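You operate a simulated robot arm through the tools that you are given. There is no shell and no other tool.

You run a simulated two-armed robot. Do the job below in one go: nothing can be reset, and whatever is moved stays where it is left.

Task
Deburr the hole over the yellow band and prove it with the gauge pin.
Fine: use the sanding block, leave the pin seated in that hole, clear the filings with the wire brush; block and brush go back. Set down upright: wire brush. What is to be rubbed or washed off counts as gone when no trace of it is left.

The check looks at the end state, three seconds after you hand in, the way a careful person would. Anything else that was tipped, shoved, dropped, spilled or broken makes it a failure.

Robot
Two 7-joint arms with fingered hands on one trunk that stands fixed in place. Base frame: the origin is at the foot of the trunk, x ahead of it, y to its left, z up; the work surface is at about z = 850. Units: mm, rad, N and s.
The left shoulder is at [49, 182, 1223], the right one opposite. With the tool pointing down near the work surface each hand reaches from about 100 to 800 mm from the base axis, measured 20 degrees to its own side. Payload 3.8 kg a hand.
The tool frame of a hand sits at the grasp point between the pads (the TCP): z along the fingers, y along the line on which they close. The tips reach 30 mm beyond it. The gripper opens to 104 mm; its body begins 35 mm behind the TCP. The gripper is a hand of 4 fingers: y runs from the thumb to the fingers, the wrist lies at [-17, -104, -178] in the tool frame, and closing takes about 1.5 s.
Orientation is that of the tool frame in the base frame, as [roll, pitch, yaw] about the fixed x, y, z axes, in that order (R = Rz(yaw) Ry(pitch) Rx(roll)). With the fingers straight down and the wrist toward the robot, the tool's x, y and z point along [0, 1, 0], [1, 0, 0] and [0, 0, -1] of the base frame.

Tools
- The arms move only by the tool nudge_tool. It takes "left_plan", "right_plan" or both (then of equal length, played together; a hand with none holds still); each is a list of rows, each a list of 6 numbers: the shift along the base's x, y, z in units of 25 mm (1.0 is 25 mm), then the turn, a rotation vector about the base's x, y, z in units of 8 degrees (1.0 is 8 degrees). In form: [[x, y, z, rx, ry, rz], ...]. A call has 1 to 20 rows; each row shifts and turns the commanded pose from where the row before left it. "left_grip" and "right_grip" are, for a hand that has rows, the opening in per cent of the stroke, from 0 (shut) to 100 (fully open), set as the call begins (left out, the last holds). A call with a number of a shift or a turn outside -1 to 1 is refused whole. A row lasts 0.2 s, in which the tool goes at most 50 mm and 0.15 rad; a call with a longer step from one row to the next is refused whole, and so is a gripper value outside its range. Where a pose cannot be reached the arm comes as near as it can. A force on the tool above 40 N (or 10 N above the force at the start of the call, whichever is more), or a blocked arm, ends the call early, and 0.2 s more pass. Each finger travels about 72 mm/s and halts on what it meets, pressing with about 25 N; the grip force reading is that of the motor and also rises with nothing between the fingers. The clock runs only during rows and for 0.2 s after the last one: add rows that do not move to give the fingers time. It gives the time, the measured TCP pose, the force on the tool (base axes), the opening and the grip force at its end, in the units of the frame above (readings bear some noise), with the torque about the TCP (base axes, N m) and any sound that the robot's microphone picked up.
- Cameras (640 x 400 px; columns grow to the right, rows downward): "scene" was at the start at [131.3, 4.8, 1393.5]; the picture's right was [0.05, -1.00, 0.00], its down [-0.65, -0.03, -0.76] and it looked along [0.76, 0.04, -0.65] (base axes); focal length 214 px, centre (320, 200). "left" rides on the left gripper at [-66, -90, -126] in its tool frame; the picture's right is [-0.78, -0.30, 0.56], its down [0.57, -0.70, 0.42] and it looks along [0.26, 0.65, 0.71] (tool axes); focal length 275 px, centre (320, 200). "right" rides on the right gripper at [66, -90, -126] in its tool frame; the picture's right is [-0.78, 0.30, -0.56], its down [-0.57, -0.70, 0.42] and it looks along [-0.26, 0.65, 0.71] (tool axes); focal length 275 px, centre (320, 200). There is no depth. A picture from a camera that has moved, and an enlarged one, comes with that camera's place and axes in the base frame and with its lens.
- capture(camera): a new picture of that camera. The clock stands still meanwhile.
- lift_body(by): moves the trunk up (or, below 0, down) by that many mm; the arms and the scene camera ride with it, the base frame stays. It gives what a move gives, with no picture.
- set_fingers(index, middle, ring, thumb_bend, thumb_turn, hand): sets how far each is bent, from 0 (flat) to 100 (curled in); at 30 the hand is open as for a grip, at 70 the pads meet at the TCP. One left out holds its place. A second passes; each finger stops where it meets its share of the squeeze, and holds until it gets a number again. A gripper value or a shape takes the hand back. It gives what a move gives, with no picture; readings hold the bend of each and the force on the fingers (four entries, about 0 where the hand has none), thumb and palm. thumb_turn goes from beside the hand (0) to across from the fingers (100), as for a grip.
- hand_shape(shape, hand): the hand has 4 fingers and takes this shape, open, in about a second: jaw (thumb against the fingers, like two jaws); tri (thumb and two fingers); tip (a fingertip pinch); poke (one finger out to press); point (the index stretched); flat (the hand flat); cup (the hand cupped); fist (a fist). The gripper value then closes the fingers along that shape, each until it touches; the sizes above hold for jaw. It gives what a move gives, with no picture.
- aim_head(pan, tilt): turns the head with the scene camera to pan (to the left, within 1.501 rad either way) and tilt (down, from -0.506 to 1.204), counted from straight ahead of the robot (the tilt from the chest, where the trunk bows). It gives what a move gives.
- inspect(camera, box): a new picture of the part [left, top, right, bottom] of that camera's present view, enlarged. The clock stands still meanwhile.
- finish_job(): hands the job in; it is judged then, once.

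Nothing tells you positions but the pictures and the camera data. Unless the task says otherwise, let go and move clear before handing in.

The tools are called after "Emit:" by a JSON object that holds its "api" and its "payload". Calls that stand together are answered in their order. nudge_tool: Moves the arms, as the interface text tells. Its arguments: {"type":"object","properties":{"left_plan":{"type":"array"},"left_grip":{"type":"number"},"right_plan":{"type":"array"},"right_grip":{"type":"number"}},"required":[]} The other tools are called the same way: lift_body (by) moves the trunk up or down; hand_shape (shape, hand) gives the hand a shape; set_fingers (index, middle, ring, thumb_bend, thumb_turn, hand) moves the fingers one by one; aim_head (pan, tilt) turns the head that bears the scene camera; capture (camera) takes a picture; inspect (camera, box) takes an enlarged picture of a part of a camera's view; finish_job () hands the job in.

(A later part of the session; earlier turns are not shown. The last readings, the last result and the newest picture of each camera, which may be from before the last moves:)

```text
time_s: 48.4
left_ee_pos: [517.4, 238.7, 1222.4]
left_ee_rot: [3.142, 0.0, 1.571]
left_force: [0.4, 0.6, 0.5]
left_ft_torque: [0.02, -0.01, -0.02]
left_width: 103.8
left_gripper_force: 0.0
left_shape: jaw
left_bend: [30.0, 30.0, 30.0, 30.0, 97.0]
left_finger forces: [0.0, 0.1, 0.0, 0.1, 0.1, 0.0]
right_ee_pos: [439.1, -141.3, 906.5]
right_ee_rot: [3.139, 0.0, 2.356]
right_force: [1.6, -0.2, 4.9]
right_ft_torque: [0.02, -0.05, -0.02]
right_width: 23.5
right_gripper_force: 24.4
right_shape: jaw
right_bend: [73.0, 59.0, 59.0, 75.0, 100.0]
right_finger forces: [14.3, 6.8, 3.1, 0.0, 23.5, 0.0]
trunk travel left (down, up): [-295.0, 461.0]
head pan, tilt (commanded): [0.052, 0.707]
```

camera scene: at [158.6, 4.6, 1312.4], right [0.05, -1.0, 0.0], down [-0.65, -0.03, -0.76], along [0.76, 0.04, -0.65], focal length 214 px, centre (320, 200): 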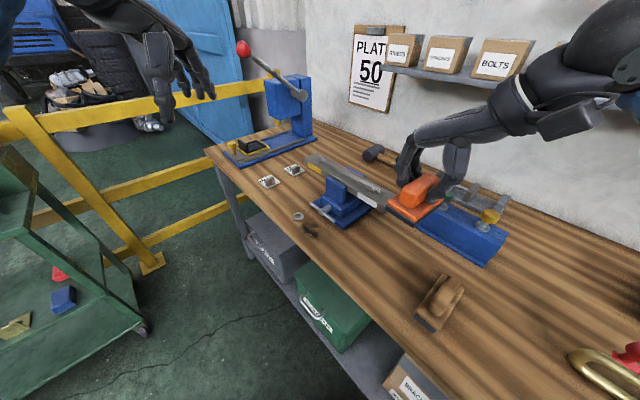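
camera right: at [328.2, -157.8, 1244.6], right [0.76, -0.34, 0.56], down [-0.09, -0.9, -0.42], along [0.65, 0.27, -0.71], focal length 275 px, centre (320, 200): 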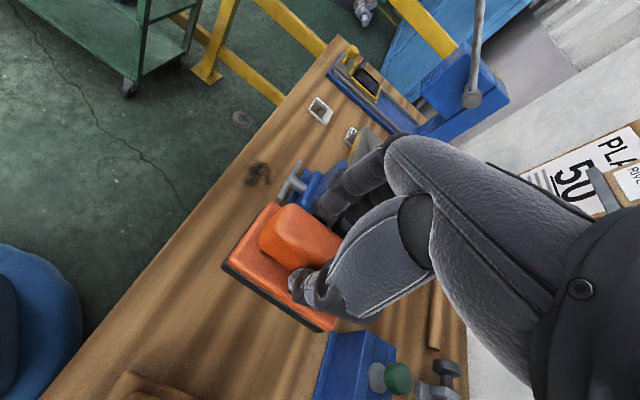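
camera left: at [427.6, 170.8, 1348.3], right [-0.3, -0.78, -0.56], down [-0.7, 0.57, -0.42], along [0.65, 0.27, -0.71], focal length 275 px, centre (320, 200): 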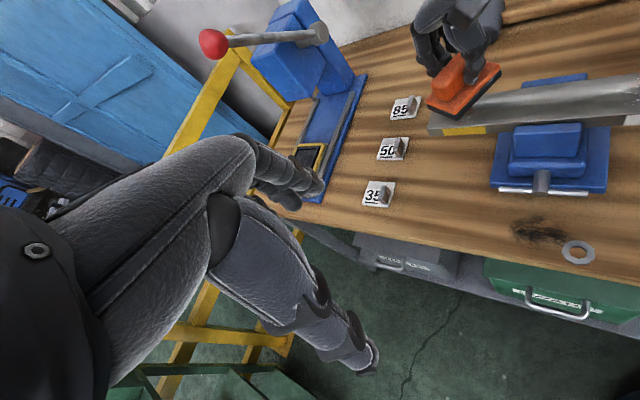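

It's down with light contact at the original spot. I'll open the hand and rise straight up.

Emit:
{"api": "nudge_tool", "payload": {"right_plan": [[0, 0, 0.03, 0, 0, 0], [0, 0, 0, 0, 0, 0], [0, 0, 0, 0, 0, 0], [0, 0, 0, 0, 0, 0], [0, 0, 0, 0, 0, 0]], "right_grip": 60}}

Emit:
{"api": "nudge_tool", "payload": {"right_plan": [[0, 0, 0.3, 0, 0, 0], [0, 0, 0.7, 0, 0, 0], [0, 0, 0.9, 0, 0, 0], [0, 0, 0.9, 0, 0, 0], [0, 0, 0.9, 0, 0, 0], [0, 0, 0.9, 0, 0, 0], [0, 0, 0, 0, 0, 0]]}}

Emit:
{"api": "capture", "payload": {"camera": "scene"}}

Emit:
{"api": "inspect", "payload": {"camera": "scene", "box": [370, 230, 490, 350]}}

Emit:
{"api": "capture", "payload": {"camera": "right"}}

```text
time_s: 49.6
left_ee_pos: [517.1, 236.9, 1223.2]
left_ee_rot: [3.141, -0.001, 1.571]
left_force: [-0.5, -0.5, 1.3]
left_ft_torque: [0.0, -0.03, -0.01]
left_width: 103.5
left_gripper_force: 0.1
left_shape: jaw
left_bend: [30.0, 30.0, 30.0, 30.0, 97.0]
left_finger forces: [0.0, 0.0, 0.1, 0.0, 0.0, 0.0]
right_ee_pos: [437.7, -141.8, 905.3]
right_ee_rot: [3.14, 0.0, 2.355]
right_force: [-0.1, 0.4, -0.2]
right_ft_torque: [0.0, 0.0, 0.01]
right_width: 61.9
right_gripper_force: 0.2
right_shape: jaw
right_bend: [73.0, 41.0, 37.0, 64.0, 99.0]
right_finger forces: [0.0, 0.1, 0.0, 0.0, 0.0, 0.1]
trunk travel left (down, up): [-295.0, 461.0]
head pan, tilt (commanded): [0.052, 0.707]
```

```text
time_s: 51.2
left_ee_pos: [517.6, 238.6, 1223.3]
left_ee_rot: [-3.139, -0.002, 1.571]
left_force: [-0.2, -0.1, 0.0]
left_ft_torque: [-0.01, 0.02, -0.01]
left_width: 103.7
left_gripper_force: 0.1
left_shape: jaw
left_bend: [30.0, 30.0, 30.0, 30.0, 97.0]
left_finger forces: [0.0, 0.1, 0.1, 0.0, 0.1, 0.1]
right_ee_pos: [439.7, -141.5, 1021.5]
right_ee_rot: [-3.141, 0.0, 2.354]
right_force: [0.1, -0.4, 0.1]
right_ft_torque: [0.0, 0.03, 0.02]
right_width: 62.0
right_gripper_force: 0.1
right_shape: jaw
right_bend: [73.0, 41.0, 37.0, 64.0, 99.0]
right_finger forces: [0.0, 0.0, 0.0, 0.0, 0.0, 0.0]
trunk travel left (down, up): [-295.0, 461.0]
head pan, tilt (commanded): [0.052, 0.707]
```

```text
taken
camera scene: at [158.7, 4.8, 1312.4], right [0.05, -1.0, 0.0], down [-0.65, -0.03, -0.76], along [0.76, 0.04, -0.65], focal length 214 px, centre (320, 200)
```

scene: 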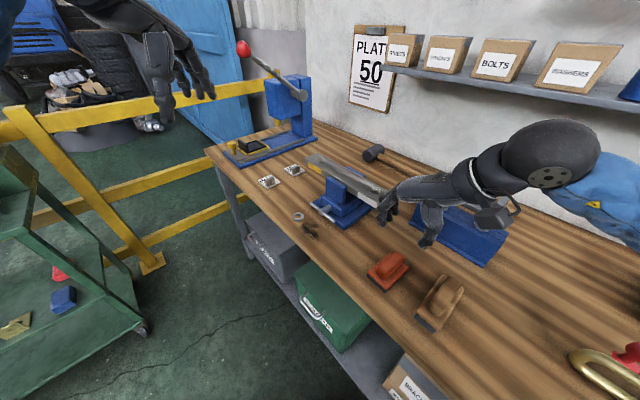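

```text
3.33 times, centred on (430, 290) of scene
camera zoom: at [158.7, 4.8, 1312.4], right [0.05, -1.0, 0.0], down [-0.65, -0.03, -0.76], along [0.76, 0.04, -0.65], focal length 715 px, centre (-47, -100)
```

zoom: 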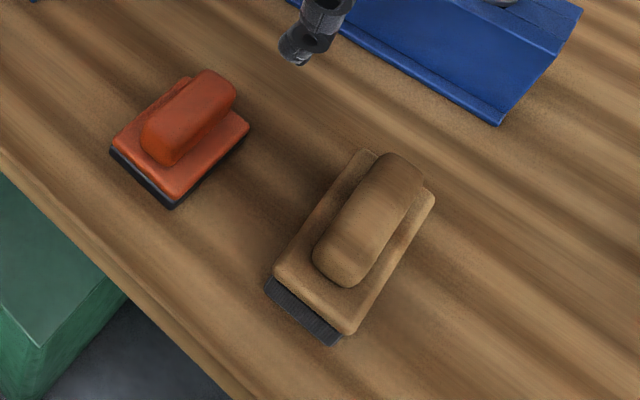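

```text
taken
camera right: at [328.9, -156.8, 1146.7], right [0.76, -0.34, 0.56], down [-0.09, -0.9, -0.42], along [0.65, 0.27, -0.71], focal length 275 px, centre (320, 200)
```

right: 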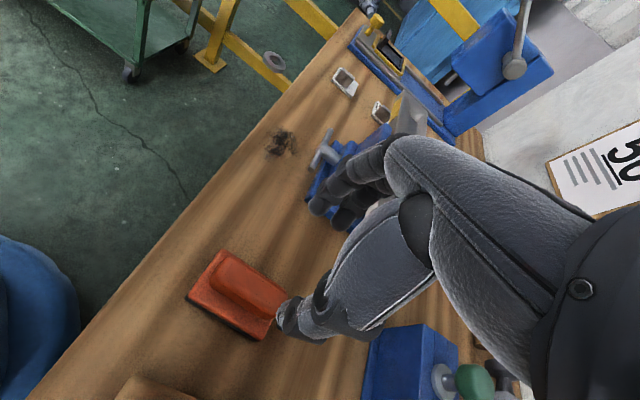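

The block is back home. Next is the wire brush, near (368, -228); I'll move above it at a safe height and measure it.

Emit:
{"api": "nudge_tool", "payload": {"right_plan": [[-0.7, -0.88, 0, 0, 0, 0], [-0.7, -0.88, 0, 0, 0, 0], [-0.7, -0.88, 0, 0, 0, 0], [-0.7, -0.88, 0, 0, 0, 0], [0, 0, 0, 0, 0, 0]], "right_grip": 75}}

Emit:
{"api": "inspect", "payload": {"camera": "right", "box": [140, 180, 360, 400]}}

Emit:
{"api": "inspect", "payload": {"camera": "scene", "box": [390, 230, 510, 350]}}

```text
time_s: 52.4
left_ee_pos: [518.9, 238.1, 1222.1]
left_ee_rot: [3.141, -0.001, 1.569]
left_force: [-0.1, -0.9, -0.4]
left_ft_torque: [-0.01, 0.0, 0.01]
left_width: 104.0
left_gripper_force: 0.1
left_shape: jaw
left_bend: [30.0, 30.0, 30.0, 30.0, 97.0]
left_finger forces: [0.1, 0.1, 0.1, 0.1, 0.1, 0.1]
right_ee_pos: [367.5, -228.7, 1021.3]
right_ee_rot: [3.141, -0.002, 2.357]
right_force: [-0.2, -0.3, 0.6]
right_ft_torque: [0.0, 0.03, 0.01]
right_width: 77.6
right_gripper_force: 0.1
right_shape: jaw
right_bend: [27.0, 36.0, 33.0, 52.0, 98.0]
right_finger forces: [0.0, 0.0, 0.0, 0.0, 0.0, 0.0]
trunk travel left (down, up): [-295.0, 461.0]
head pan, tilt (commanded): [0.052, 0.707]
```

```text
1.82 times, centred on (250, 290) of right
camera zoom: at [257.1, -245.8, 1146.6], right [0.76, -0.34, 0.56], down [-0.09, -0.9, -0.42], along [0.64, 0.27, -0.71], focal length 500 px, centre (447, 36)
```

zoom: 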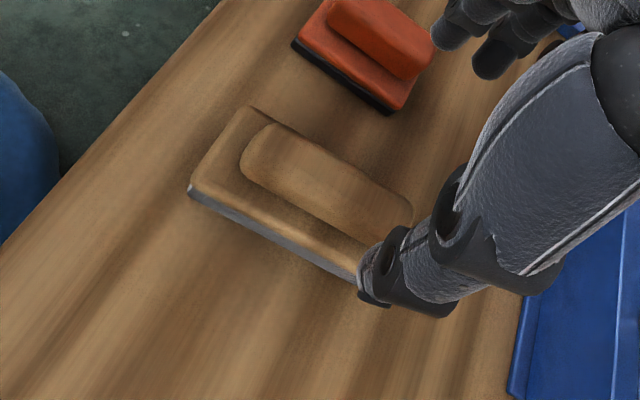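

```text
3.33 times, centred on (450, 290) of scene
camera zoom: at [159.1, 5.0, 1312.3], right [0.05, -1.0, 0.0], down [-0.65, -0.03, -0.76], along [0.76, 0.04, -0.65], focal length 715 px, centre (-113, -100)
```

zoom: 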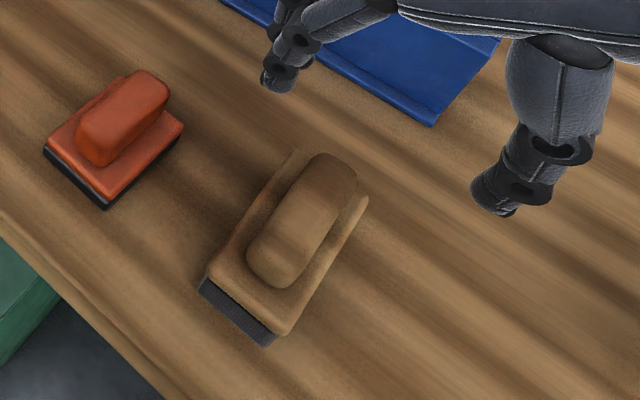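

The brush is centred near (369, -228) at -45°, its base top at about z = 878 and its handle top at about 903. I'll descend to TCP z of about 921 and check before closing.

Emit:
{"api": "nudge_tool", "payload": {"right_plan": [[0, 0, -0.6, 0, 0, 0], [0, 0, -0.8, 0, 0, 0], [0, 0, -0.8, 0, 0, 0], [0, 0, -0.8, 0, 0, 0], [0, 0, -0.7, 0, 0, 0], [0, 0, -0.3, 0, 0, 0], [0, 0, 0, 0, 0, 0]]}}

Emit:
{"api": "inspect", "payload": {"camera": "scene", "box": [400, 240, 500, 340]}}

Emit:
{"api": "inspect", "payload": {"camera": "right", "box": [160, 180, 400, 370]}}

```text
time_s: 54.0
left_ee_pos: [517.8, 237.9, 1222.6]
left_ee_rot: [3.139, -0.001, 1.57]
left_force: [-0.5, 0.4, -0.3]
left_ft_torque: [0.0, 0.02, 0.02]
left_width: 103.5
left_gripper_force: 0.0
left_shape: jaw
left_bend: [30.0, 30.0, 30.0, 30.0, 97.0]
left_finger forces: [0.0, 0.0, 0.1, 0.0, 0.0, 0.1]
right_ee_pos: [371.9, -230.2, 921.5]
right_ee_rot: [3.14, -0.001, 2.356]
right_force: [-0.1, 0.3, -0.4]
right_ft_torque: [-0.02, 0.01, 0.0]
right_width: 77.4
right_gripper_force: 0.0
right_shape: jaw
right_bend: [27.0, 36.0, 33.0, 52.0, 98.0]
right_finger forces: [0.0, 0.1, 0.0, 0.0, 0.1, 0.1]
right hand out of reach, approached as far as the arm can: row 2
trunk travel left (down, up): [-295.0, 461.0]
head pan, tilt (commanded): [0.052, 0.707]
```

```text
4.00 times, centred on (450, 290) of scene
camera zoom: at [158.6, 4.8, 1312.4], right [0.05, -1.0, 0.0], down [-0.65, -0.03, -0.76], along [0.76, 0.04, -0.65], focal length 858 px, centre (-200, -160)
```

zoom: 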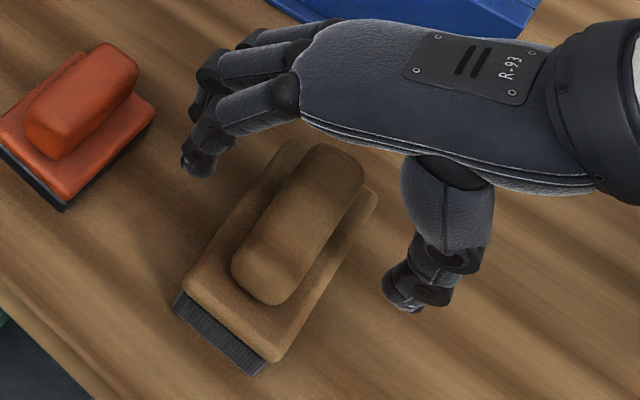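

```text
2.11 times, centred on (280, 275) of right
camera zoom: at [261.7, -246.4, 1046.9], right [0.76, -0.34, 0.56], down [-0.09, -0.9, -0.42], along [0.65, 0.27, -0.71], focal length 580 px, centre (404, 42)
```

zoom: 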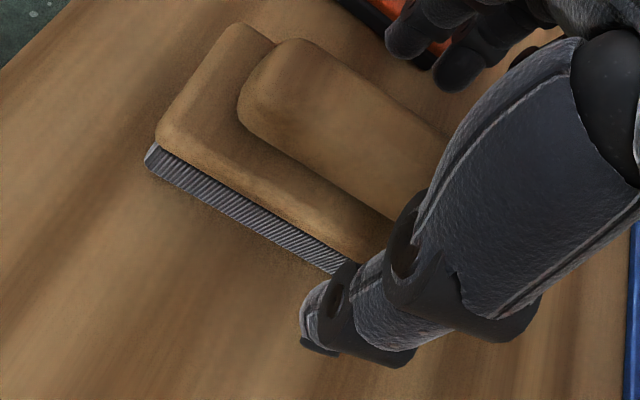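

Emit:
{"api": "nudge_tool", "payload": {"right_plan": [[0, 0, 0, 0, 0, 0], [0, 0, 0, 0, 0, 0], [0, 0, 0, 0, 0, 0], [0, 0, 0, 0, 0, 0], [0, 0, 0, 0, 0, 0]], "right_grip": 40}}

Emit:
{"api": "inspect", "payload": {"camera": "scene", "box": [400, 240, 500, 340]}}

Emit:
{"api": "inspect", "payload": {"camera": "right", "box": [160, 180, 400, 370]}}

```text
time_s: 55.2
left_ee_pos: [517.6, 238.0, 1222.7]
left_ee_rot: [-3.141, 0.0, 1.571]
left_force: [-0.8, -0.2, -0.2]
left_ft_torque: [-0.01, -0.02, -0.02]
left_width: 103.7
left_gripper_force: 0.0
left_shape: jaw
left_bend: [30.0, 30.0, 30.0, 30.0, 97.0]
left_finger forces: [0.1, 0.1, 0.0, 0.0, 0.0, 0.0]
right_ee_pos: [372.0, -228.7, 921.7]
right_ee_rot: [-3.141, 0.0, 2.356]
right_force: [0.1, -0.7, 0.5]
right_ft_torque: [0.0, -0.01, 0.0]
right_width: 42.1
right_gripper_force: 0.0
right_shape: jaw
right_bend: [74.0, 49.0, 46.0, 72.0, 100.0]
right_finger forces: [0.0, 0.0, 0.0, 0.1, 0.0, 0.0]
trunk travel left (down, up): [-295.0, 461.0]
head pan, tilt (commanded): [0.052, 0.707]
```

```text
4.00 times, centred on (450, 290) of scene
camera zoom: at [158.6, 4.8, 1312.4], right [0.05, -1.0, 0.0], down [-0.65, -0.03, -0.76], along [0.76, 0.04, -0.65], focal length 858 px, centre (-200, -160)
```

zoom: 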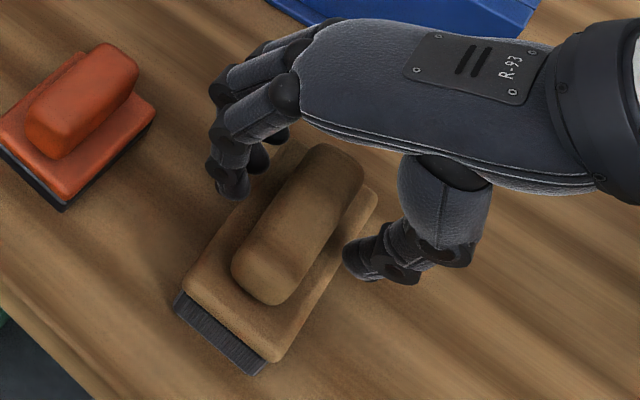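

```text
2.11 times, centred on (280, 275) of right
camera zoom: at [261.7, -246.4, 1047.1], right [0.76, -0.34, 0.56], down [-0.09, -0.9, -0.42], along [0.65, 0.27, -0.71], focal length 580 px, centre (404, 42)
```

zoom: 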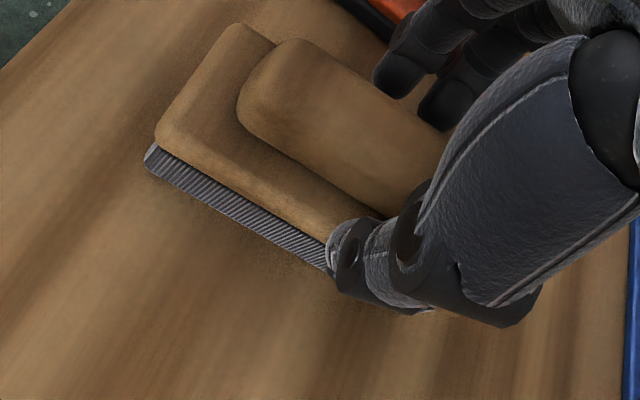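

The tips are just above the base's edge, so I'll close on the handle.

Emit:
{"api": "nudge_tool", "payload": {"right_plan": [[0, 0, 0, 0, 0, 0], [0, 0, 0, 0, 0, 0], [0, 0, 0, 0, 0, 0], [0, 0, 0, 0, 0, 0], [0, 0, 0, 0, 0, 0], [0, 0, 0, 0, 0, 0]], "right_grip": 0}}

Emit:
{"api": "inspect", "payload": {"camera": "scene", "box": [400, 240, 500, 340]}}

Emit:
{"api": "inspect", "payload": {"camera": "right", "box": [160, 180, 400, 370]}}

```text
time_s: 56.6
left_ee_pos: [517.5, 238.0, 1223.4]
left_ee_rot: [-3.141, 0.0, 1.572]
left_force: [-0.1, -0.3, -0.4]
left_ft_torque: [0.07, 0.02, 0.03]
left_width: 103.5
left_gripper_force: 0.0
left_shape: jaw
left_bend: [30.0, 30.0, 30.0, 30.0, 97.0]
left_finger forces: [0.1, 0.0, 0.0, 0.1, 0.1, 0.1]
right_ee_pos: [372.2, -229.9, 921.1]
right_ee_rot: [-3.14, -0.001, 2.356]
right_force: [-0.2, 0.3, -0.3]
right_ft_torque: [0.03, -0.04, 0.01]
right_width: 21.1
right_gripper_force: 25.6
right_shape: jaw
right_bend: [73.0, 60.0, 59.0, 74.0, 100.0]
right_finger forces: [13.1, 6.5, 2.9, 0.1, 22.4, 0.0]
trunk travel left (down, up): [-295.0, 461.0]
head pan, tilt (commanded): [0.052, 0.707]
```

```text
4.00 times, centred on (450, 290) of scene
camera zoom: at [158.7, 4.8, 1312.4], right [0.05, -1.0, 0.0], down [-0.65, -0.03, -0.76], along [0.76, 0.04, -0.65], focal length 858 px, centre (-200, -160)
```

zoom: 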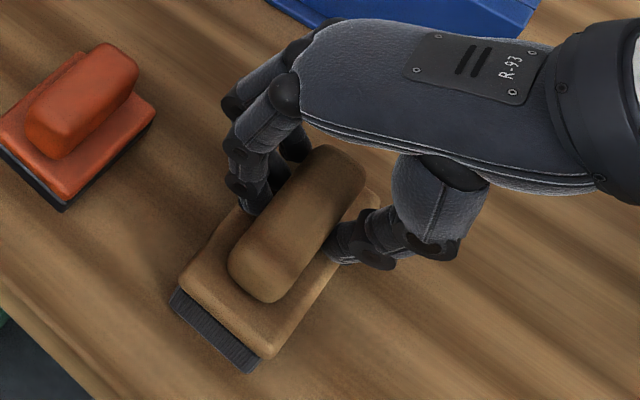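

```text
2.11 times, centred on (280, 275) of right
camera zoom: at [261.8, -246.4, 1047.1], right [0.76, -0.34, 0.56], down [-0.09, -0.9, -0.42], along [0.65, 0.27, -0.71], focal length 580 px, centre (404, 42)
```

zoom: 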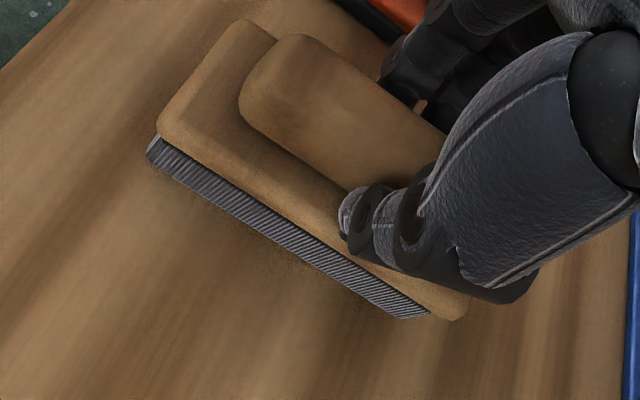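

The brush is gripped at 25 N, with a home TCP near (371.5, -230.5, 921). I'll lift it and check that it hangs level.

Emit:
{"api": "nudge_tool", "payload": {"right_plan": [[0, 0, 0.2, 0, 0, 0], [0, 0, 0.5, 0, 0, 0], [0, 0, 0.8, 0, 0, 0], [0, 0, 0.9, 0, 0, 0], [0.2, 0.2, 0.9, 0, 0, 0], [0.4, 0.4, 0.9, 0, 0, 0], [0, 0, 0, 0, 0, 0]]}}

Emit:
{"api": "inspect", "payload": {"camera": "scene", "box": [380, 180, 520, 320]}}

Emit:
{"api": "capture", "payload": {"camera": "right"}}

```text
time_s: 58.2
left_ee_pos: [517.5, 237.7, 1222.5]
left_ee_rot: [3.141, -0.002, 1.571]
left_force: [0.8, -0.1, -0.3]
left_ft_torque: [-0.01, 0.0, -0.04]
left_width: 103.7
left_gripper_force: 0.1
left_shape: jaw
left_bend: [30.0, 30.0, 30.0, 30.0, 97.0]
left_finger forces: [0.1, 0.0, 0.0, 0.0, 0.0, 0.1]
right_ee_pos: [386.8, -214.6, 1025.5]
right_ee_rot: [-3.142, -0.003, 2.354]
right_force: [0.1, 0.1, -0.7]
right_ft_torque: [-0.01, 0.0, -0.01]
right_width: 20.8
right_gripper_force: 25.1
right_shape: jaw
right_bend: [73.0, 60.0, 59.0, 74.0, 100.0]
right_finger forces: [13.0, 6.4, 2.8, 0.1, 22.6, 0.0]
trunk travel left (down, up): [-295.0, 461.0]
head pan, tilt (commanded): [0.052, 0.707]
```

```text
2.86 times, centred on (450, 250) of scene
camera zoom: at [158.4, 4.5, 1312.4], right [0.05, -1.0, 0.0], down [-0.65, -0.03, -0.76], along [0.76, 0.04, -0.65], focal length 613 px, centre (-51, 57)
```

zoom: 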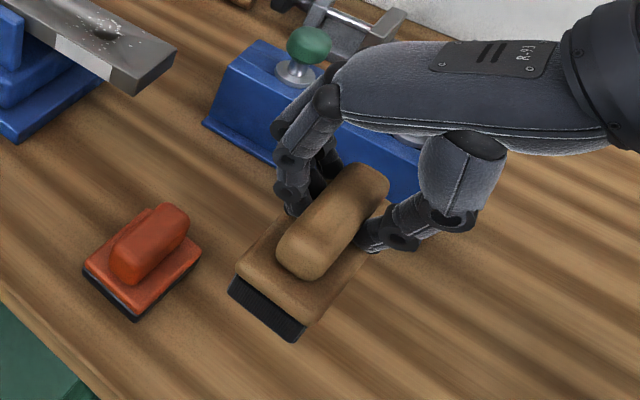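

```text
taken
camera right: at [276.6, -231.5, 1150.3], right [0.76, -0.34, 0.56], down [-0.09, -0.9, -0.42], along [0.65, 0.27, -0.71], focal length 275 px, centre (320, 200)
```

right: 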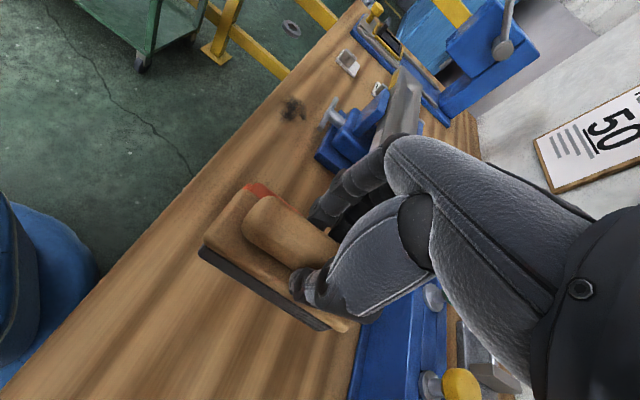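

The brush is held securely. Next I'll map the filings patch and the hovering washer accurately before approaching.

Emit:
{"api": "inspect", "payload": {"camera": "scene", "box": [280, 195, 350, 250]}}

Emit:
{"api": "inspect", "payload": {"camera": "right", "box": [250, 70, 370, 150]}}

Emit:
{"api": "inspect", "payload": {"camera": "left", "box": [500, 190, 620, 280]}}

Emit:
{"api": "inspect", "payload": {"camera": "right", "box": [265, 5, 325, 50]}}

```text
7.27 times, centred on (315, 222) of scene
camera zoom: at [158.4, 4.5, 1312.4], right [0.05, -1.0, 0.0], down [-0.65, -0.03, -0.76], along [0.76, 0.04, -0.65], focal length 1560 px, centre (356, 36)
```

zoom: 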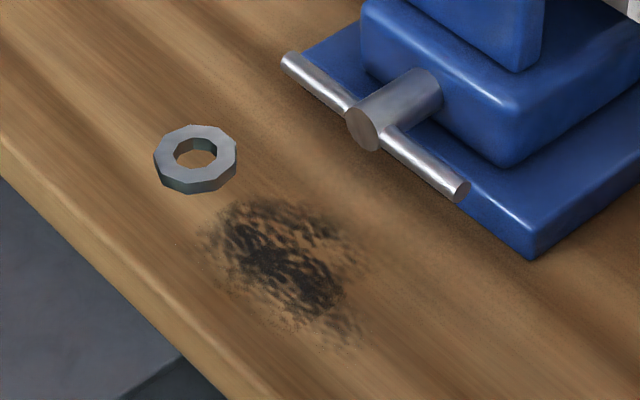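

```text
5.00 times, centred on (310, 110) of right
camera zoom: at [276.6, -231.5, 1150.3], right [0.76, -0.34, 0.56], down [-0.09, -0.9, -0.42], along [0.65, 0.27, -0.71], focal length 1376 px, centre (370, 650)
```

zoom: 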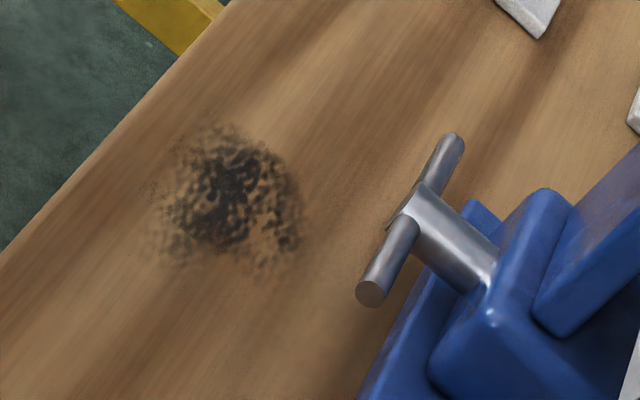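

```text
4.44 times, centred on (560, 235) of left
camera zoom: at [426.7, 172.0, 1348.5], right [-0.3, -0.78, -0.56], down [-0.7, 0.57, -0.42], along [0.65, 0.27, -0.71], focal length 1224 px, centre (-747, 44)
```

zoom: 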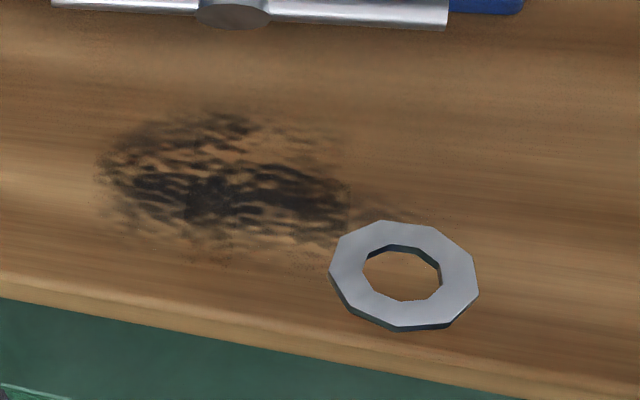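

```text
8.89 times, centred on (295, 28) of right
camera zoom: at [276.6, -231.5, 1150.3], right [0.76, -0.34, 0.56], down [-0.09, -0.9, -0.42], along [0.65, 0.27, -0.71], focal length 2447 px, centre (542, 1733)
```

zoom: 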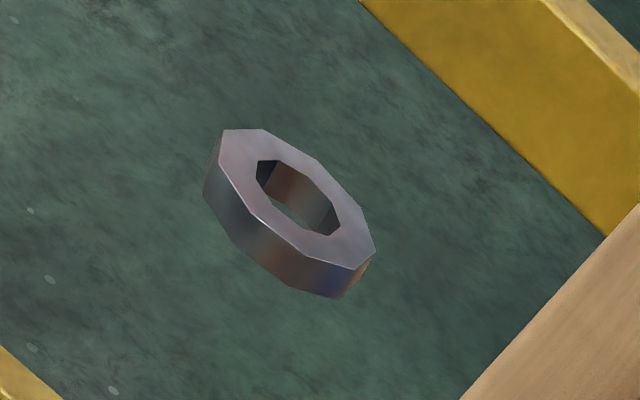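

The filings patch is about 75 mm across, centred near (560, 56) on the bench. The washer hovers beside it at (494, 72, 976), so my palm must stay clear of it. I'll test in free air whether the right hand can work there with its wrist to the right (yaw of about 90°), which keeps the palm away from the washer.

Emit:
{"api": "nudge_tool", "payload": {"right_plan": [[0, 0, 0.8, 0, 0, 0], [0, 0, 0.9, 0, 0, 0], [0, 0, 0.9, 0, 0, 0], [0, 0, 0.4, 0, 0, 0], [0.3, 0.47, 0, 0, 0, 0.3], [0.629, 0.985, 0, 0, 0, 0.511], [0.629, 0.985, 0, 0, 0, 0.511], [0.629, 0.985, 0, 0, 0, 0.511], [0.629, 0.985, 0, 0, 0, 0.511], [0.629, 0.985, 0, 0, 0, 0.511], [0.629, 0.985, 0, 0, 0, 0.511], [0.629, 0.985, 0, 0, 0, 0.511], [0.629, 0.985, 0, 0, 0, 0.511], [0, 0, 0, 0, 0, 0]]}}

Emit:
{"api": "capture", "payload": {"camera": "scene"}}

Emit:
{"api": "capture", "payload": {"camera": "left"}}

```text
time_s: 61.2
left_ee_pos: [517.5, 237.1, 1223.4]
left_ee_rot: [3.14, 0.0, 1.572]
left_force: [0.6, 1.0, -0.5]
left_ft_torque: [0.0, -0.01, -0.04]
left_width: 103.5
left_gripper_force: 0.0
left_shape: jaw
left_bend: [30.0, 30.0, 30.0, 30.0, 97.0]
left_finger forces: [0.0, 0.0, 0.0, 0.1, 0.1, 0.1]
right_ee_pos: [463.4, -95.6, 1101.1]
right_ee_rot: [-3.141, -0.002, 2.707]
right_force: [-1.1, -0.1, -1.4]
right_ft_torque: [0.01, 0.0, 0.02]
right_width: 21.0
right_gripper_force: 24.4
right_shape: jaw
right_bend: [73.0, 60.0, 59.0, 74.0, 100.0]
right_finger forces: [13.0, 6.5, 2.9, 0.0, 22.5, 0.1]
right hand out of reach, approached as far as the arm can: row 10, 11, 12, 13
trunk travel left (down, up): [-295.0, 461.0]
head pan, tilt (commanded): [0.052, 0.707]
```

```text
taken
camera scene: at [158.7, 4.8, 1312.4], right [0.05, -1.0, 0.0], down [-0.65, -0.03, -0.76], along [0.76, 0.04, -0.65], focal length 214 px, centre (320, 200)
```

scene: 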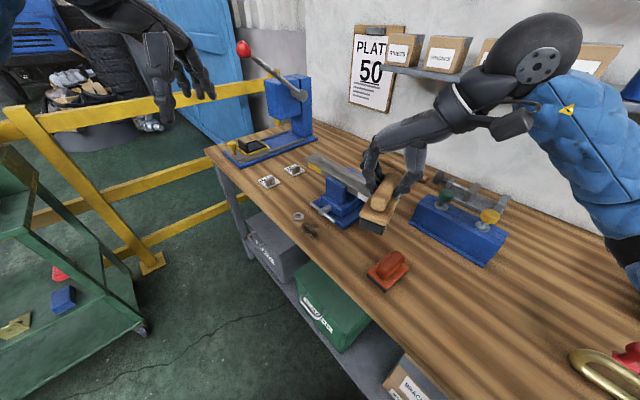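

```text
taken
camera left: at [427.1, 172.3, 1348.3], right [-0.3, -0.78, -0.56], down [-0.7, 0.57, -0.42], along [0.65, 0.26, -0.71], focal length 275 px, centre (320, 200)
```

left: 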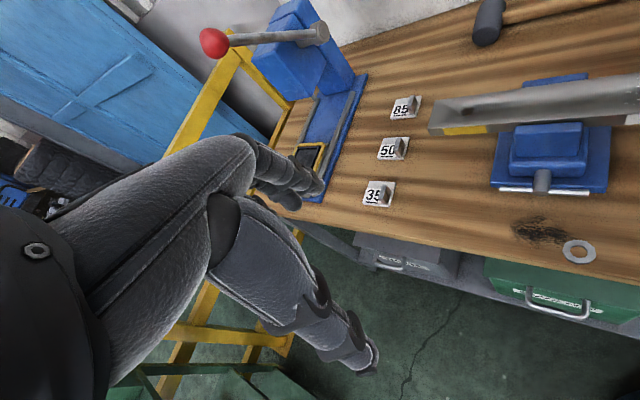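

At this trunk height the wrist runs out of range around 65° yaw. I'll raise the trunk so the forearm slopes down, then try again in free air.

Emit:
{"api": "lift_body", "payload": {"by": 130}}

Emit:
{"api": "nudge_tool", "payload": {"right_plan": [[0.5, 0.4, -0.8, 0, 0, 0], [0.6, 0.5, -0.8, 0, 0, 0], [0.6, 0.6, -0.8, 0, 0, 0.3], [0.6, 0.6, -0.8, 0, 0, 0.3], [0.5, 0.6, -0.8, 0, 0, 0.3], [0, 0, 0, 0, 0, 0]]}}

Emit:
{"api": "capture", "payload": {"camera": "scene"}}

```text
time_s: 62.8
left_ee_pos: [518.8, 238.3, 1351.8]
left_ee_rot: [-3.14, -0.001, 1.571]
left_force: [0.3, 0.1, 0.5]
left_ft_torque: [-0.01, 0.02, 0.02]
left_width: 103.7
left_gripper_force: 0.1
left_shape: jaw
left_bend: [30.0, 30.0, 30.0, 30.0, 97.0]
left_finger forces: [0.0, 0.0, 0.0, 0.0, 0.0, 0.0]
right_ee_pos: [437.5, -97.4, 1264.3]
right_ee_rot: [3.108, 0.064, 2.699]
right_force: [-0.5, 0.1, -0.4]
right_ft_torque: [0.0, 0.03, -0.01]
right_width: 20.7
right_gripper_force: 25.2
right_shape: jaw
right_bend: [73.0, 60.0, 59.0, 74.0, 100.0]
right_finger forces: [13.0, 6.4, 2.9, 0.0, 22.5, 0.0]
trunk travel left (down, up): [-425.0, 331.0]
head pan, tilt (commanded): [0.052, 0.707]
```

```text
time_s: 64.2
left_ee_pos: [517.9, 237.9, 1353.0]
left_ee_rot: [-3.141, 0.001, 1.57]
left_force: [-0.4, 0.2, -0.3]
left_ft_torque: [-0.02, -0.01, -0.04]
left_width: 103.7
left_gripper_force: 0.1
left_shape: jaw
left_bend: [30.0, 30.0, 30.0, 30.0, 97.0]
left_finger forces: [0.0, 0.1, 0.1, 0.0, 0.1, 0.0]
right_ee_pos: [442.0, -95.9, 1257.1]
right_ee_rot: [3.106, 0.061, 2.692]
right_force: [1.0, -0.4, -1.0]
right_ft_torque: [0.0, 0.0, -0.01]
right_width: 21.0
right_gripper_force: 25.4
right_shape: jaw
right_bend: [73.0, 60.0, 59.0, 74.0, 100.0]
right_finger forces: [13.2, 6.4, 3.0, 0.1, 22.5, 0.0]
right hand out of reach, approached as far as the arm can: row 1, 2, 3, 4, 5
trunk travel left (down, up): [-425.0, 331.0]
head pan, tilt (commanded): [0.052, 0.707]
```

```text
taken
camera scene: at [118.8, 4.9, 1443.9], right [0.05, -1.0, 0.0], down [-0.65, -0.03, -0.76], along [0.76, 0.04, -0.65], focal length 214 px, centre (320, 200)
```

scene: 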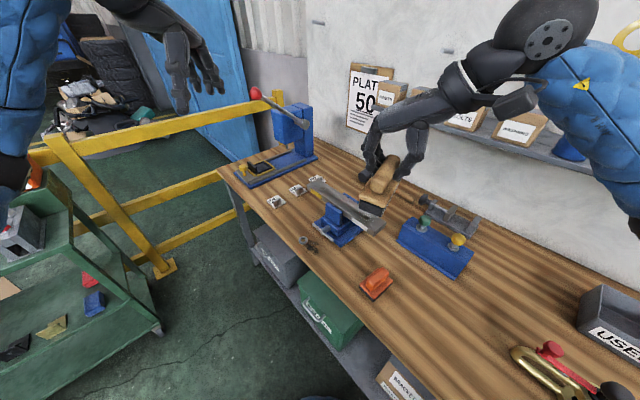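

Emit:
{"api": "nudge_tool", "payload": {"right_plan": [[0, 0, 0, 0, 0.126, -0.625], [0, 0, 0, 0, 0.126, -0.625], [0, 0, 0, 0, 0.126, -0.625], [0, 0, 0, -0.04, 0.126, -0.625], [0, 0, -0.8, 0, 0, 0], [0, 0, -0.9, 0, 0, 0], [0.3, 0.3, -0.9, 0, 0, 0], [0.3, 0.3, -0.9, 0, 0, 0], [0.3, 0.3, -0.9, 0, 0, 0], [0.3, 0.3, -0.9, 0, 0, 0], [0.3, 0.3, -0.9, 0, 0, 0], [0, 0, 0, 0, 0, 0]]}}

Emit:
{"api": "capture", "payload": {"camera": "scene"}}

```text
time_s: 66.8
left_ee_pos: [516.8, 237.6, 1353.2]
left_ee_rot: [-3.141, 0.001, 1.57]
left_force: [-0.6, -0.5, -1.5]
left_ft_torque: [-0.04, -0.02, 0.01]
left_width: 103.8
left_gripper_force: 0.0
left_shape: jaw
left_bend: [30.0, 30.0, 30.0, 30.0, 97.0]
left_finger forces: [0.0, 0.0, 0.0, 0.0, 0.1, 0.1]
right_ee_pos: [478.8, -58.0, 1102.7]
right_ee_rot: [-3.136, 0.009, 2.387]
right_force: [0.8, 0.1, -0.9]
right_ft_torque: [-0.02, -0.01, 0.0]
right_width: 20.6
right_gripper_force: 25.1
right_shape: jaw
right_bend: [73.0, 60.0, 59.0, 74.0, 100.0]
right_finger forces: [13.0, 6.5, 2.9, 0.1, 22.5, 0.0]
trunk travel left (down, up): [-425.0, 331.0]
head pan, tilt (commanded): [0.052, 0.707]
```

```text
taken
camera scene: at [118.5, 4.7, 1443.9], right [0.05, -1.0, 0.0], down [-0.65, -0.03, -0.76], along [0.76, 0.04, -0.65], focal length 214 px, centre (320, 200)
```

scene: 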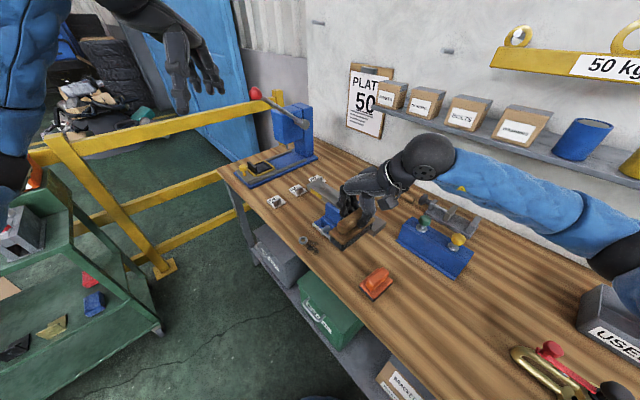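

Emit:
{"api": "nudge_tool", "payload": {"right_plan": [[0.55, 0.77, -0.3, 0, 0, 0], [0.55, 0.77, -0.3, 0, 0, 0], [0.55, 0.77, -0.3, 0, 0, 0], [0, 0, 0, 0, 0, 0.8], [0, 0, 0, 0, 0, 0.8], [0, 0, 0, 0, 0, 0.8], [0, 0, 0, 0, 0, 0.8], [0, 0, 0, 0, 0, 0.8], [0, 0, 0, 0, 0, 0.8], [0, 0, 0, 0, 0, 0]]}}

Emit:
{"api": "capture", "payload": {"camera": "scene"}}

```text
time_s: 69.0
left_ee_pos: [517.6, 237.8, 1351.6]
left_ee_rot: [3.142, -0.001, 1.571]
left_force: [-0.3, 1.2, 0.6]
left_ft_torque: [-0.01, 0.04, 0.01]
left_width: 103.5
left_gripper_force: 0.0
left_shape: jaw
left_bend: [30.0, 30.0, 30.0, 30.0, 97.0]
left_finger forces: [0.1, 0.0, 0.1, 0.1, 0.0, 0.0]
right_ee_pos: [519.1, -0.4, 1078.3]
right_ee_rot: [-3.134, 0.007, 2.61]
right_force: [-0.4, 0.2, -1.1]
right_ft_torque: [0.03, -0.03, -0.02]
right_width: 20.9
right_gripper_force: 25.1
right_shape: jaw
right_bend: [73.0, 60.0, 59.0, 74.0, 100.0]
right_finger forces: [13.3, 6.4, 3.0, 0.0, 22.5, 0.0]
right hand out of reach, approached as far as the arm can: row 6, 7, 8, 9
trunk travel left (down, up): [-425.0, 331.0]
head pan, tilt (commanded): [0.052, 0.707]
```

```text
taken
camera scene: at [118.8, 5.0, 1443.9], right [0.05, -1.0, 0.0], down [-0.65, -0.03, -0.76], along [0.76, 0.04, -0.65], focal length 214 px, centre (320, 200)
```

scene: 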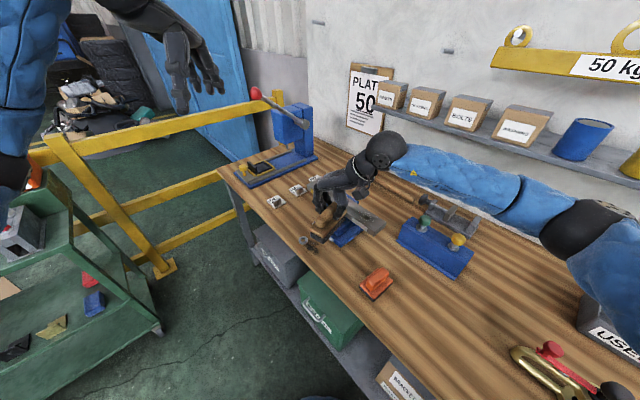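

The yaw limit here is about 60°, which is tight next to the washer. I'll set the brush down upright on a clear patch of bench near (475, -65) and regrasp it with the hand leaning right, so my palm stays well away from the washer.

Emit:
{"api": "nudge_tool", "payload": {"right_plan": [[-0.2, -0.3, 0, 0.072, 0.014, -0.6], [-0.5, -0.75, 0, 0, 0, -0.6], [-0.5, -0.75, -0.4, 0, 0, -0.6], [-0.5, -0.75, -0.8, 0, 0, 0], [0, 0, -0.9, 0, 0, 0], [0, 0, -0.9, 0, 0, 0], [0, 0, -0.9, 0, 0, 0], [0, 0, -0.9, 0, 0, 0], [0, 0, -0.6, 0, 0, 0], [0, 0, 0, 0, 0, 0], [0, 0, 0, 0, 0, 0]]}}

Emit:
{"api": "capture", "payload": {"camera": "scene"}}

Emit:
{"api": "capture", "payload": {"camera": "right"}}

```text
time_s: 71.4
left_ee_pos: [517.4, 237.8, 1352.6]
left_ee_rot: [-3.141, -0.001, 1.572]
left_force: [1.1, 0.6, -0.1]
left_ft_torque: [0.0, 0.0, 0.0]
left_width: 103.5
left_gripper_force: 0.0
left_shape: jaw
left_bend: [30.0, 30.0, 30.0, 30.0, 97.0]
left_finger forces: [0.0, 0.0, 0.1, 0.0, 0.1, 0.0]
right_ee_pos: [477.4, -62.9, 944.5]
right_ee_rot: [3.14, -0.002, 2.358]
right_force: [0.1, 0.3, -0.9]
right_ft_torque: [0.02, 0.01, 0.01]
right_width: 21.1
right_gripper_force: 24.9
right_shape: jaw
right_bend: [73.0, 60.0, 59.0, 74.0, 100.0]
right_finger forces: [13.2, 6.4, 2.9, 0.1, 22.3, 0.1]
trunk travel left (down, up): [-425.0, 331.0]
head pan, tilt (commanded): [0.052, 0.707]
```

```text
taken
camera scene: at [118.8, 4.8, 1443.9], right [0.05, -1.0, 0.0], down [-0.65, -0.03, -0.76], along [0.76, 0.04, -0.65], focal length 214 px, centre (320, 200)
```

scene: 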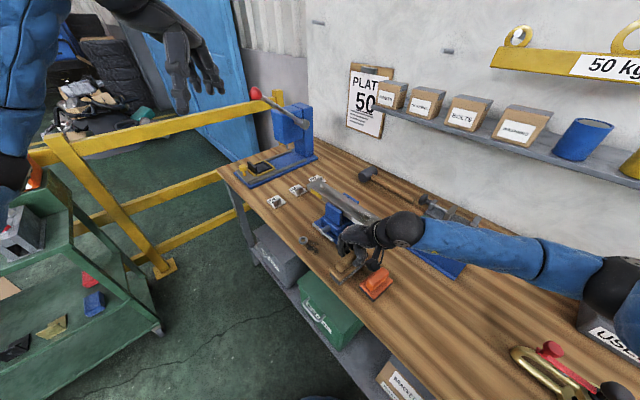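

```text
taken
camera right: at [366.9, -80.5, 1068.7], right [0.76, -0.34, 0.56], down [-0.09, -0.9, -0.43], along [0.65, 0.27, -0.71], focal length 275 px, centre (320, 200)
```

right: 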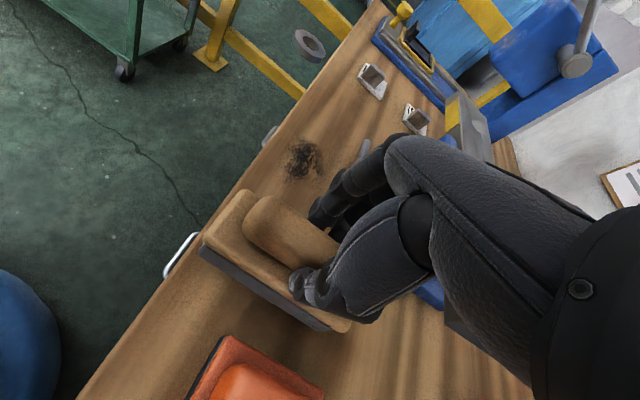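

Emit:
{"api": "nudge_tool", "payload": {"right_plan": [[0.42, 0.42, 0, 0, 0, 0], [0, 0, -0.5, 0, 0, 0], [0, 0, -0.24, 0, 0, 0], [0, 0, 0, 0, 0, 0], [0, 0, 0, 0, 0, 0]]}}

Emit:
{"api": "nudge_tool", "payload": {"right_plan": [[0, 0, -0.06, 0, 0, 0], [0, 0, -0.06, 0, 0, 0], [0, 0, 0, 0, 0, 0]]}}

```text
time_s: 72.6
left_ee_pos: [516.9, 238.6, 1352.4]
left_ee_rot: [3.14, 0.001, 1.572]
left_force: [0.0, -0.7, 1.0]
left_ft_torque: [0.02, -0.01, -0.03]
left_width: 103.8
left_gripper_force: 0.1
left_shape: jaw
left_bend: [30.0, 30.0, 30.0, 30.0, 97.0]
left_finger forces: [0.0, 0.0, 0.0, 0.0, 0.0, 0.0]
right_ee_pos: [487.6, -52.9, 924.7]
right_ee_rot: [-3.141, -0.002, 2.358]
right_force: [0.0, 0.6, -1.2]
right_ft_torque: [-0.03, -0.02, 0.0]
right_width: 20.8
right_gripper_force: 24.9
right_shape: jaw
right_bend: [73.0, 60.0, 59.0, 74.0, 100.0]
right_finger forces: [13.3, 6.4, 2.9, 0.1, 22.6, 0.0]
trunk travel left (down, up): [-425.0, 331.0]
head pan, tilt (commanded): [0.052, 0.707]
```

```text
time_s: 73.4
left_ee_pos: [516.9, 236.5, 1352.8]
left_ee_rot: [3.14, 0.0, 1.571]
left_force: [0.2, 0.3, 0.1]
left_ft_torque: [0.02, 0.0, 0.02]
left_width: 103.6
left_gripper_force: 0.1
left_shape: jaw
left_bend: [30.0, 30.0, 30.0, 30.0, 97.0]
left_finger forces: [0.0, 0.1, 0.0, 0.0, 0.1, 0.1]
right_ee_pos: [487.4, -53.6, 922.8]
right_ee_rot: [3.14, 0.0, 2.358]
right_force: [-0.3, 0.4, -0.8]
right_ft_torque: [0.01, 0.0, 0.0]
right_width: 21.0
right_gripper_force: 25.0
right_shape: jaw
right_bend: [73.0, 60.0, 59.0, 74.0, 100.0]
right_finger forces: [13.3, 6.5, 2.9, 0.1, 22.4, 0.0]
trunk travel left (down, up): [-425.0, 331.0]
head pan, tilt (commanded): [0.052, 0.707]
```

Emit:
{"api": "nudge_tool", "payload": {"right_plan": [[0, 0, -0.05, 0, 0, 0], [0, 0, -0.05, 0, 0, 0], [0, 0, 0, 0, 0, 0]]}}

Emit:
{"api": "nudge_tool", "payload": {"right_plan": [[0, 0, -0.04, 0, 0, 0], [0, 0, 0, 0, 0, 0]]}}

```text
time_s: 74.2
left_ee_pos: [516.5, 238.6, 1353.6]
left_ee_rot: [-3.14, -0.001, 1.57]
left_force: [0.3, 0.2, 0.7]
left_ft_torque: [0.02, 0.0, -0.02]
left_width: 103.7
left_gripper_force: 0.1
left_shape: jaw
left_bend: [30.0, 30.0, 30.0, 30.0, 97.0]
left_finger forces: [0.0, 0.1, 0.0, 0.0, 0.0, 0.0]
right_ee_pos: [487.4, -53.3, 921.3]
right_ee_rot: [3.139, -0.001, 2.359]
right_force: [-1.4, -0.6, 5.8]
right_ft_torque: [0.0, 0.03, 0.03]
right_width: 20.9
right_gripper_force: 24.3
right_shape: jaw
right_bend: [73.0, 60.0, 59.0, 74.0, 100.0]
right_finger forces: [13.3, 6.6, 2.9, 0.1, 24.3, 0.0]
trunk travel left (down, up): [-425.0, 331.0]
head pan, tilt (commanded): [0.052, 0.707]
```

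```text
time_s: 74.8
left_ee_pos: [516.7, 237.5, 1353.1]
left_ee_rot: [-3.141, -0.001, 1.571]
left_force: [0.3, -0.6, 0.2]
left_ft_torque: [-0.01, 0.0, -0.01]
left_width: 103.5
left_gripper_force: 0.1
left_shape: jaw
left_bend: [30.0, 30.0, 30.0, 30.0, 97.0]
left_finger forces: [0.0, 0.0, 0.1, 0.1, 0.0, 0.0]
right_ee_pos: [486.6, -55.2, 922.2]
right_ee_rot: [3.139, 0.0, 2.358]
right_force: [-0.9, -1.2, 12.0]
right_ft_torque: [-0.05, 0.02, 0.01]
right_width: 21.2
right_gripper_force: 25.6
right_shape: jaw
right_bend: [73.0, 60.0, 72.0, 74.0, 100.0]
right_finger forces: [13.8, 6.9, 3.0, 0.0, 25.6, 0.0]
trunk travel left (down, up): [-425.0, 331.0]
head pan, tilt (commanded): [0.052, 0.707]
```

The brush is standing on the bench at the temporary spot. I'll open, rise and view it.

Emit:
{"api": "nudge_tool", "payload": {"right_plan": [[0, 0, 0.08, 0, 0, 0], [0, 0, 0, 0, 0, 0], [0, 0, 0, 0, 0, 0], [0, 0, 0, 0, 0, 0], [0, 0, 0, 0, 0, 0]], "right_grip": 50}}

Emit:
{"api": "nudge_tool", "payload": {"right_plan": [[0, 0, 0.4, 0, 0, 0], [0, 0, 0.8, 0, 0, 0], [0, 0, 0.8, 0, 0, 0], [0, 0, 0.4, 0, 0, 0], [0, 0, 0, 0, 0, 0]]}}

Emit:
{"api": "inspect", "payload": {"camera": "scene", "box": [290, 200, 410, 310]}}

Emit:
{"api": "capture", "payload": {"camera": "right"}}

```text
time_s: 76.0
left_ee_pos: [518.1, 238.2, 1351.5]
left_ee_rot: [-3.141, 0.0, 1.571]
left_force: [0.6, 0.2, -0.2]
left_ft_torque: [0.01, 0.0, -0.01]
left_width: 103.4
left_gripper_force: 0.1
left_shape: jaw
left_bend: [30.0, 30.0, 30.0, 30.0, 97.0]
left_finger forces: [0.0, 0.0, 0.0, 0.0, 0.0, 0.0]
right_ee_pos: [486.0, -53.7, 922.4]
right_ee_rot: [-3.141, -0.001, 2.358]
right_force: [0.0, -0.5, 0.5]
right_ft_torque: [0.03, -0.02, 0.0]
right_width: 51.6
right_gripper_force: 0.1
right_shape: jaw
right_bend: [74.0, 45.0, 41.0, 69.0, 100.0]
right_finger forces: [0.0, 0.1, 0.1, 0.0, 0.0, 0.0]
trunk travel left (down, up): [-425.0, 331.0]
head pan, tilt (commanded): [0.052, 0.707]
```

```text
time_s: 77.2
left_ee_pos: [516.9, 238.3, 1352.3]
left_ee_rot: [-3.141, 0.0, 1.571]
left_force: [0.2, 0.5, 0.4]
left_ft_torque: [0.02, 0.0, 0.01]
left_width: 103.6
left_gripper_force: 0.0
left_shape: jaw
left_bend: [30.0, 30.0, 30.0, 30.0, 97.0]
left_finger forces: [0.0, 0.0, 0.0, 0.0, 0.0, 0.1]
right_ee_pos: [486.9, -52.6, 981.5]
right_ee_rot: [3.141, 0.0, 2.359]
right_force: [0.5, -0.1, -0.1]
right_ft_torque: [-0.02, -0.01, 0.0]
right_width: 51.4
right_gripper_force: 0.0
right_shape: jaw
right_bend: [74.0, 45.0, 41.0, 69.0, 100.0]
right_finger forces: [0.0, 0.0, 0.1, 0.1, 0.0, 0.0]
trunk travel left (down, up): [-425.0, 331.0]
head pan, tilt (commanded): [0.052, 0.707]
```

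```text
3.64 times, centred on (350, 255) of scene
camera zoom: at [118.7, 4.9, 1443.9], right [0.05, -1.0, 0.0], down [-0.65, -0.03, -0.76], along [0.76, 0.04, -0.65], focal length 780 px, centre (211, 0)
```

zoom: 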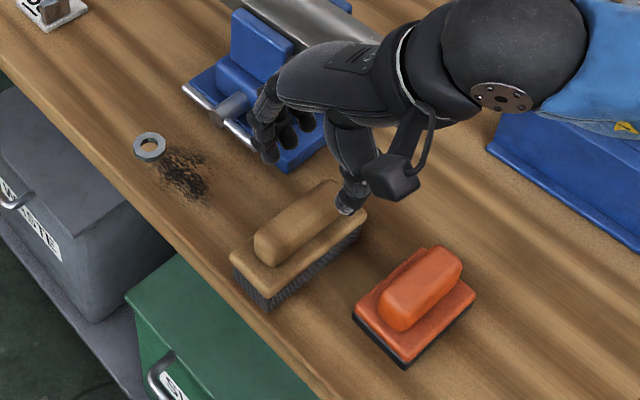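

```text
taken
camera right: at [376.4, -70.0, 1106.0], right [0.76, -0.34, 0.56], down [-0.09, -0.9, -0.43], along [0.65, 0.27, -0.71], focal length 275 px, centre (320, 200)
```

right: 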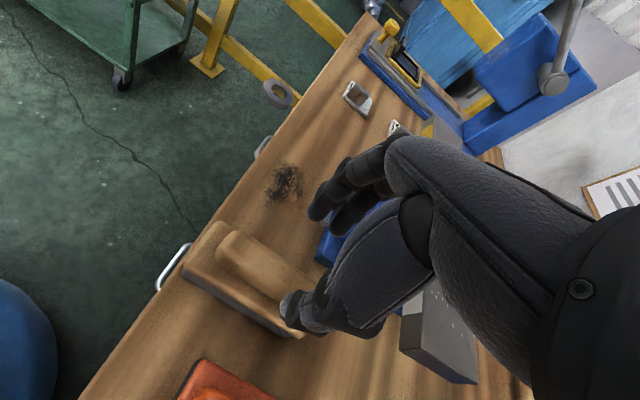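

Emit:
{"api": "inspect", "payload": {"camera": "right", "box": [140, 180, 360, 380]}}

Emit:
{"api": "inspect", "payload": {"camera": "scene", "box": [320, 230, 400, 300]}}

```text
2.00 times, centred on (250, 280) of right
camera zoom: at [376.4, -70.0, 1106.0], right [0.76, -0.34, 0.56], down [-0.09, -0.9, -0.43], along [0.65, 0.27, -0.71], focal length 551 px, centre (460, 40)
```

zoom: 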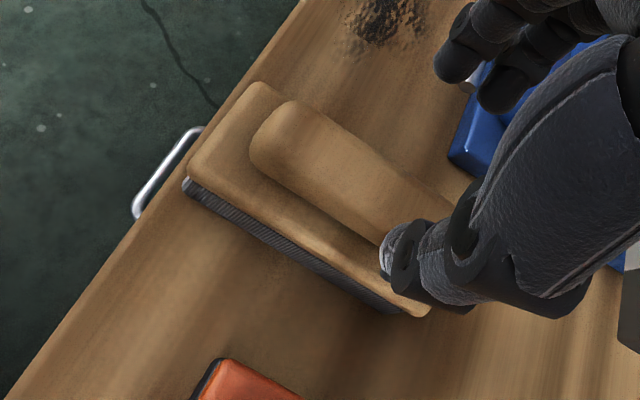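

```text
5.71 times, centred on (360, 265) of scene
camera zoom: at [118.7, 4.9, 1443.9], right [0.05, -1.0, 0.0], down [-0.65, -0.03, -0.76], along [0.76, 0.04, -0.65], focal length 1226 px, centre (91, -171)
```

zoom: 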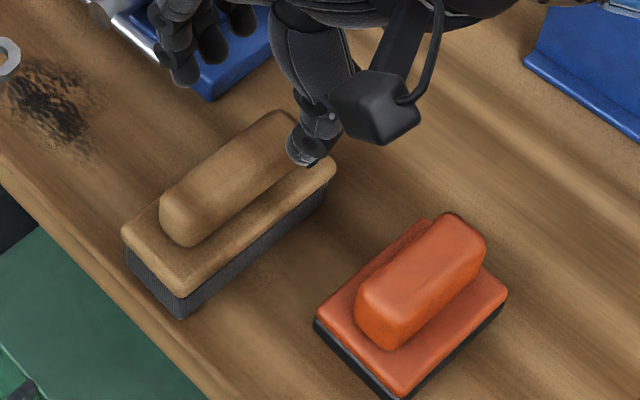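

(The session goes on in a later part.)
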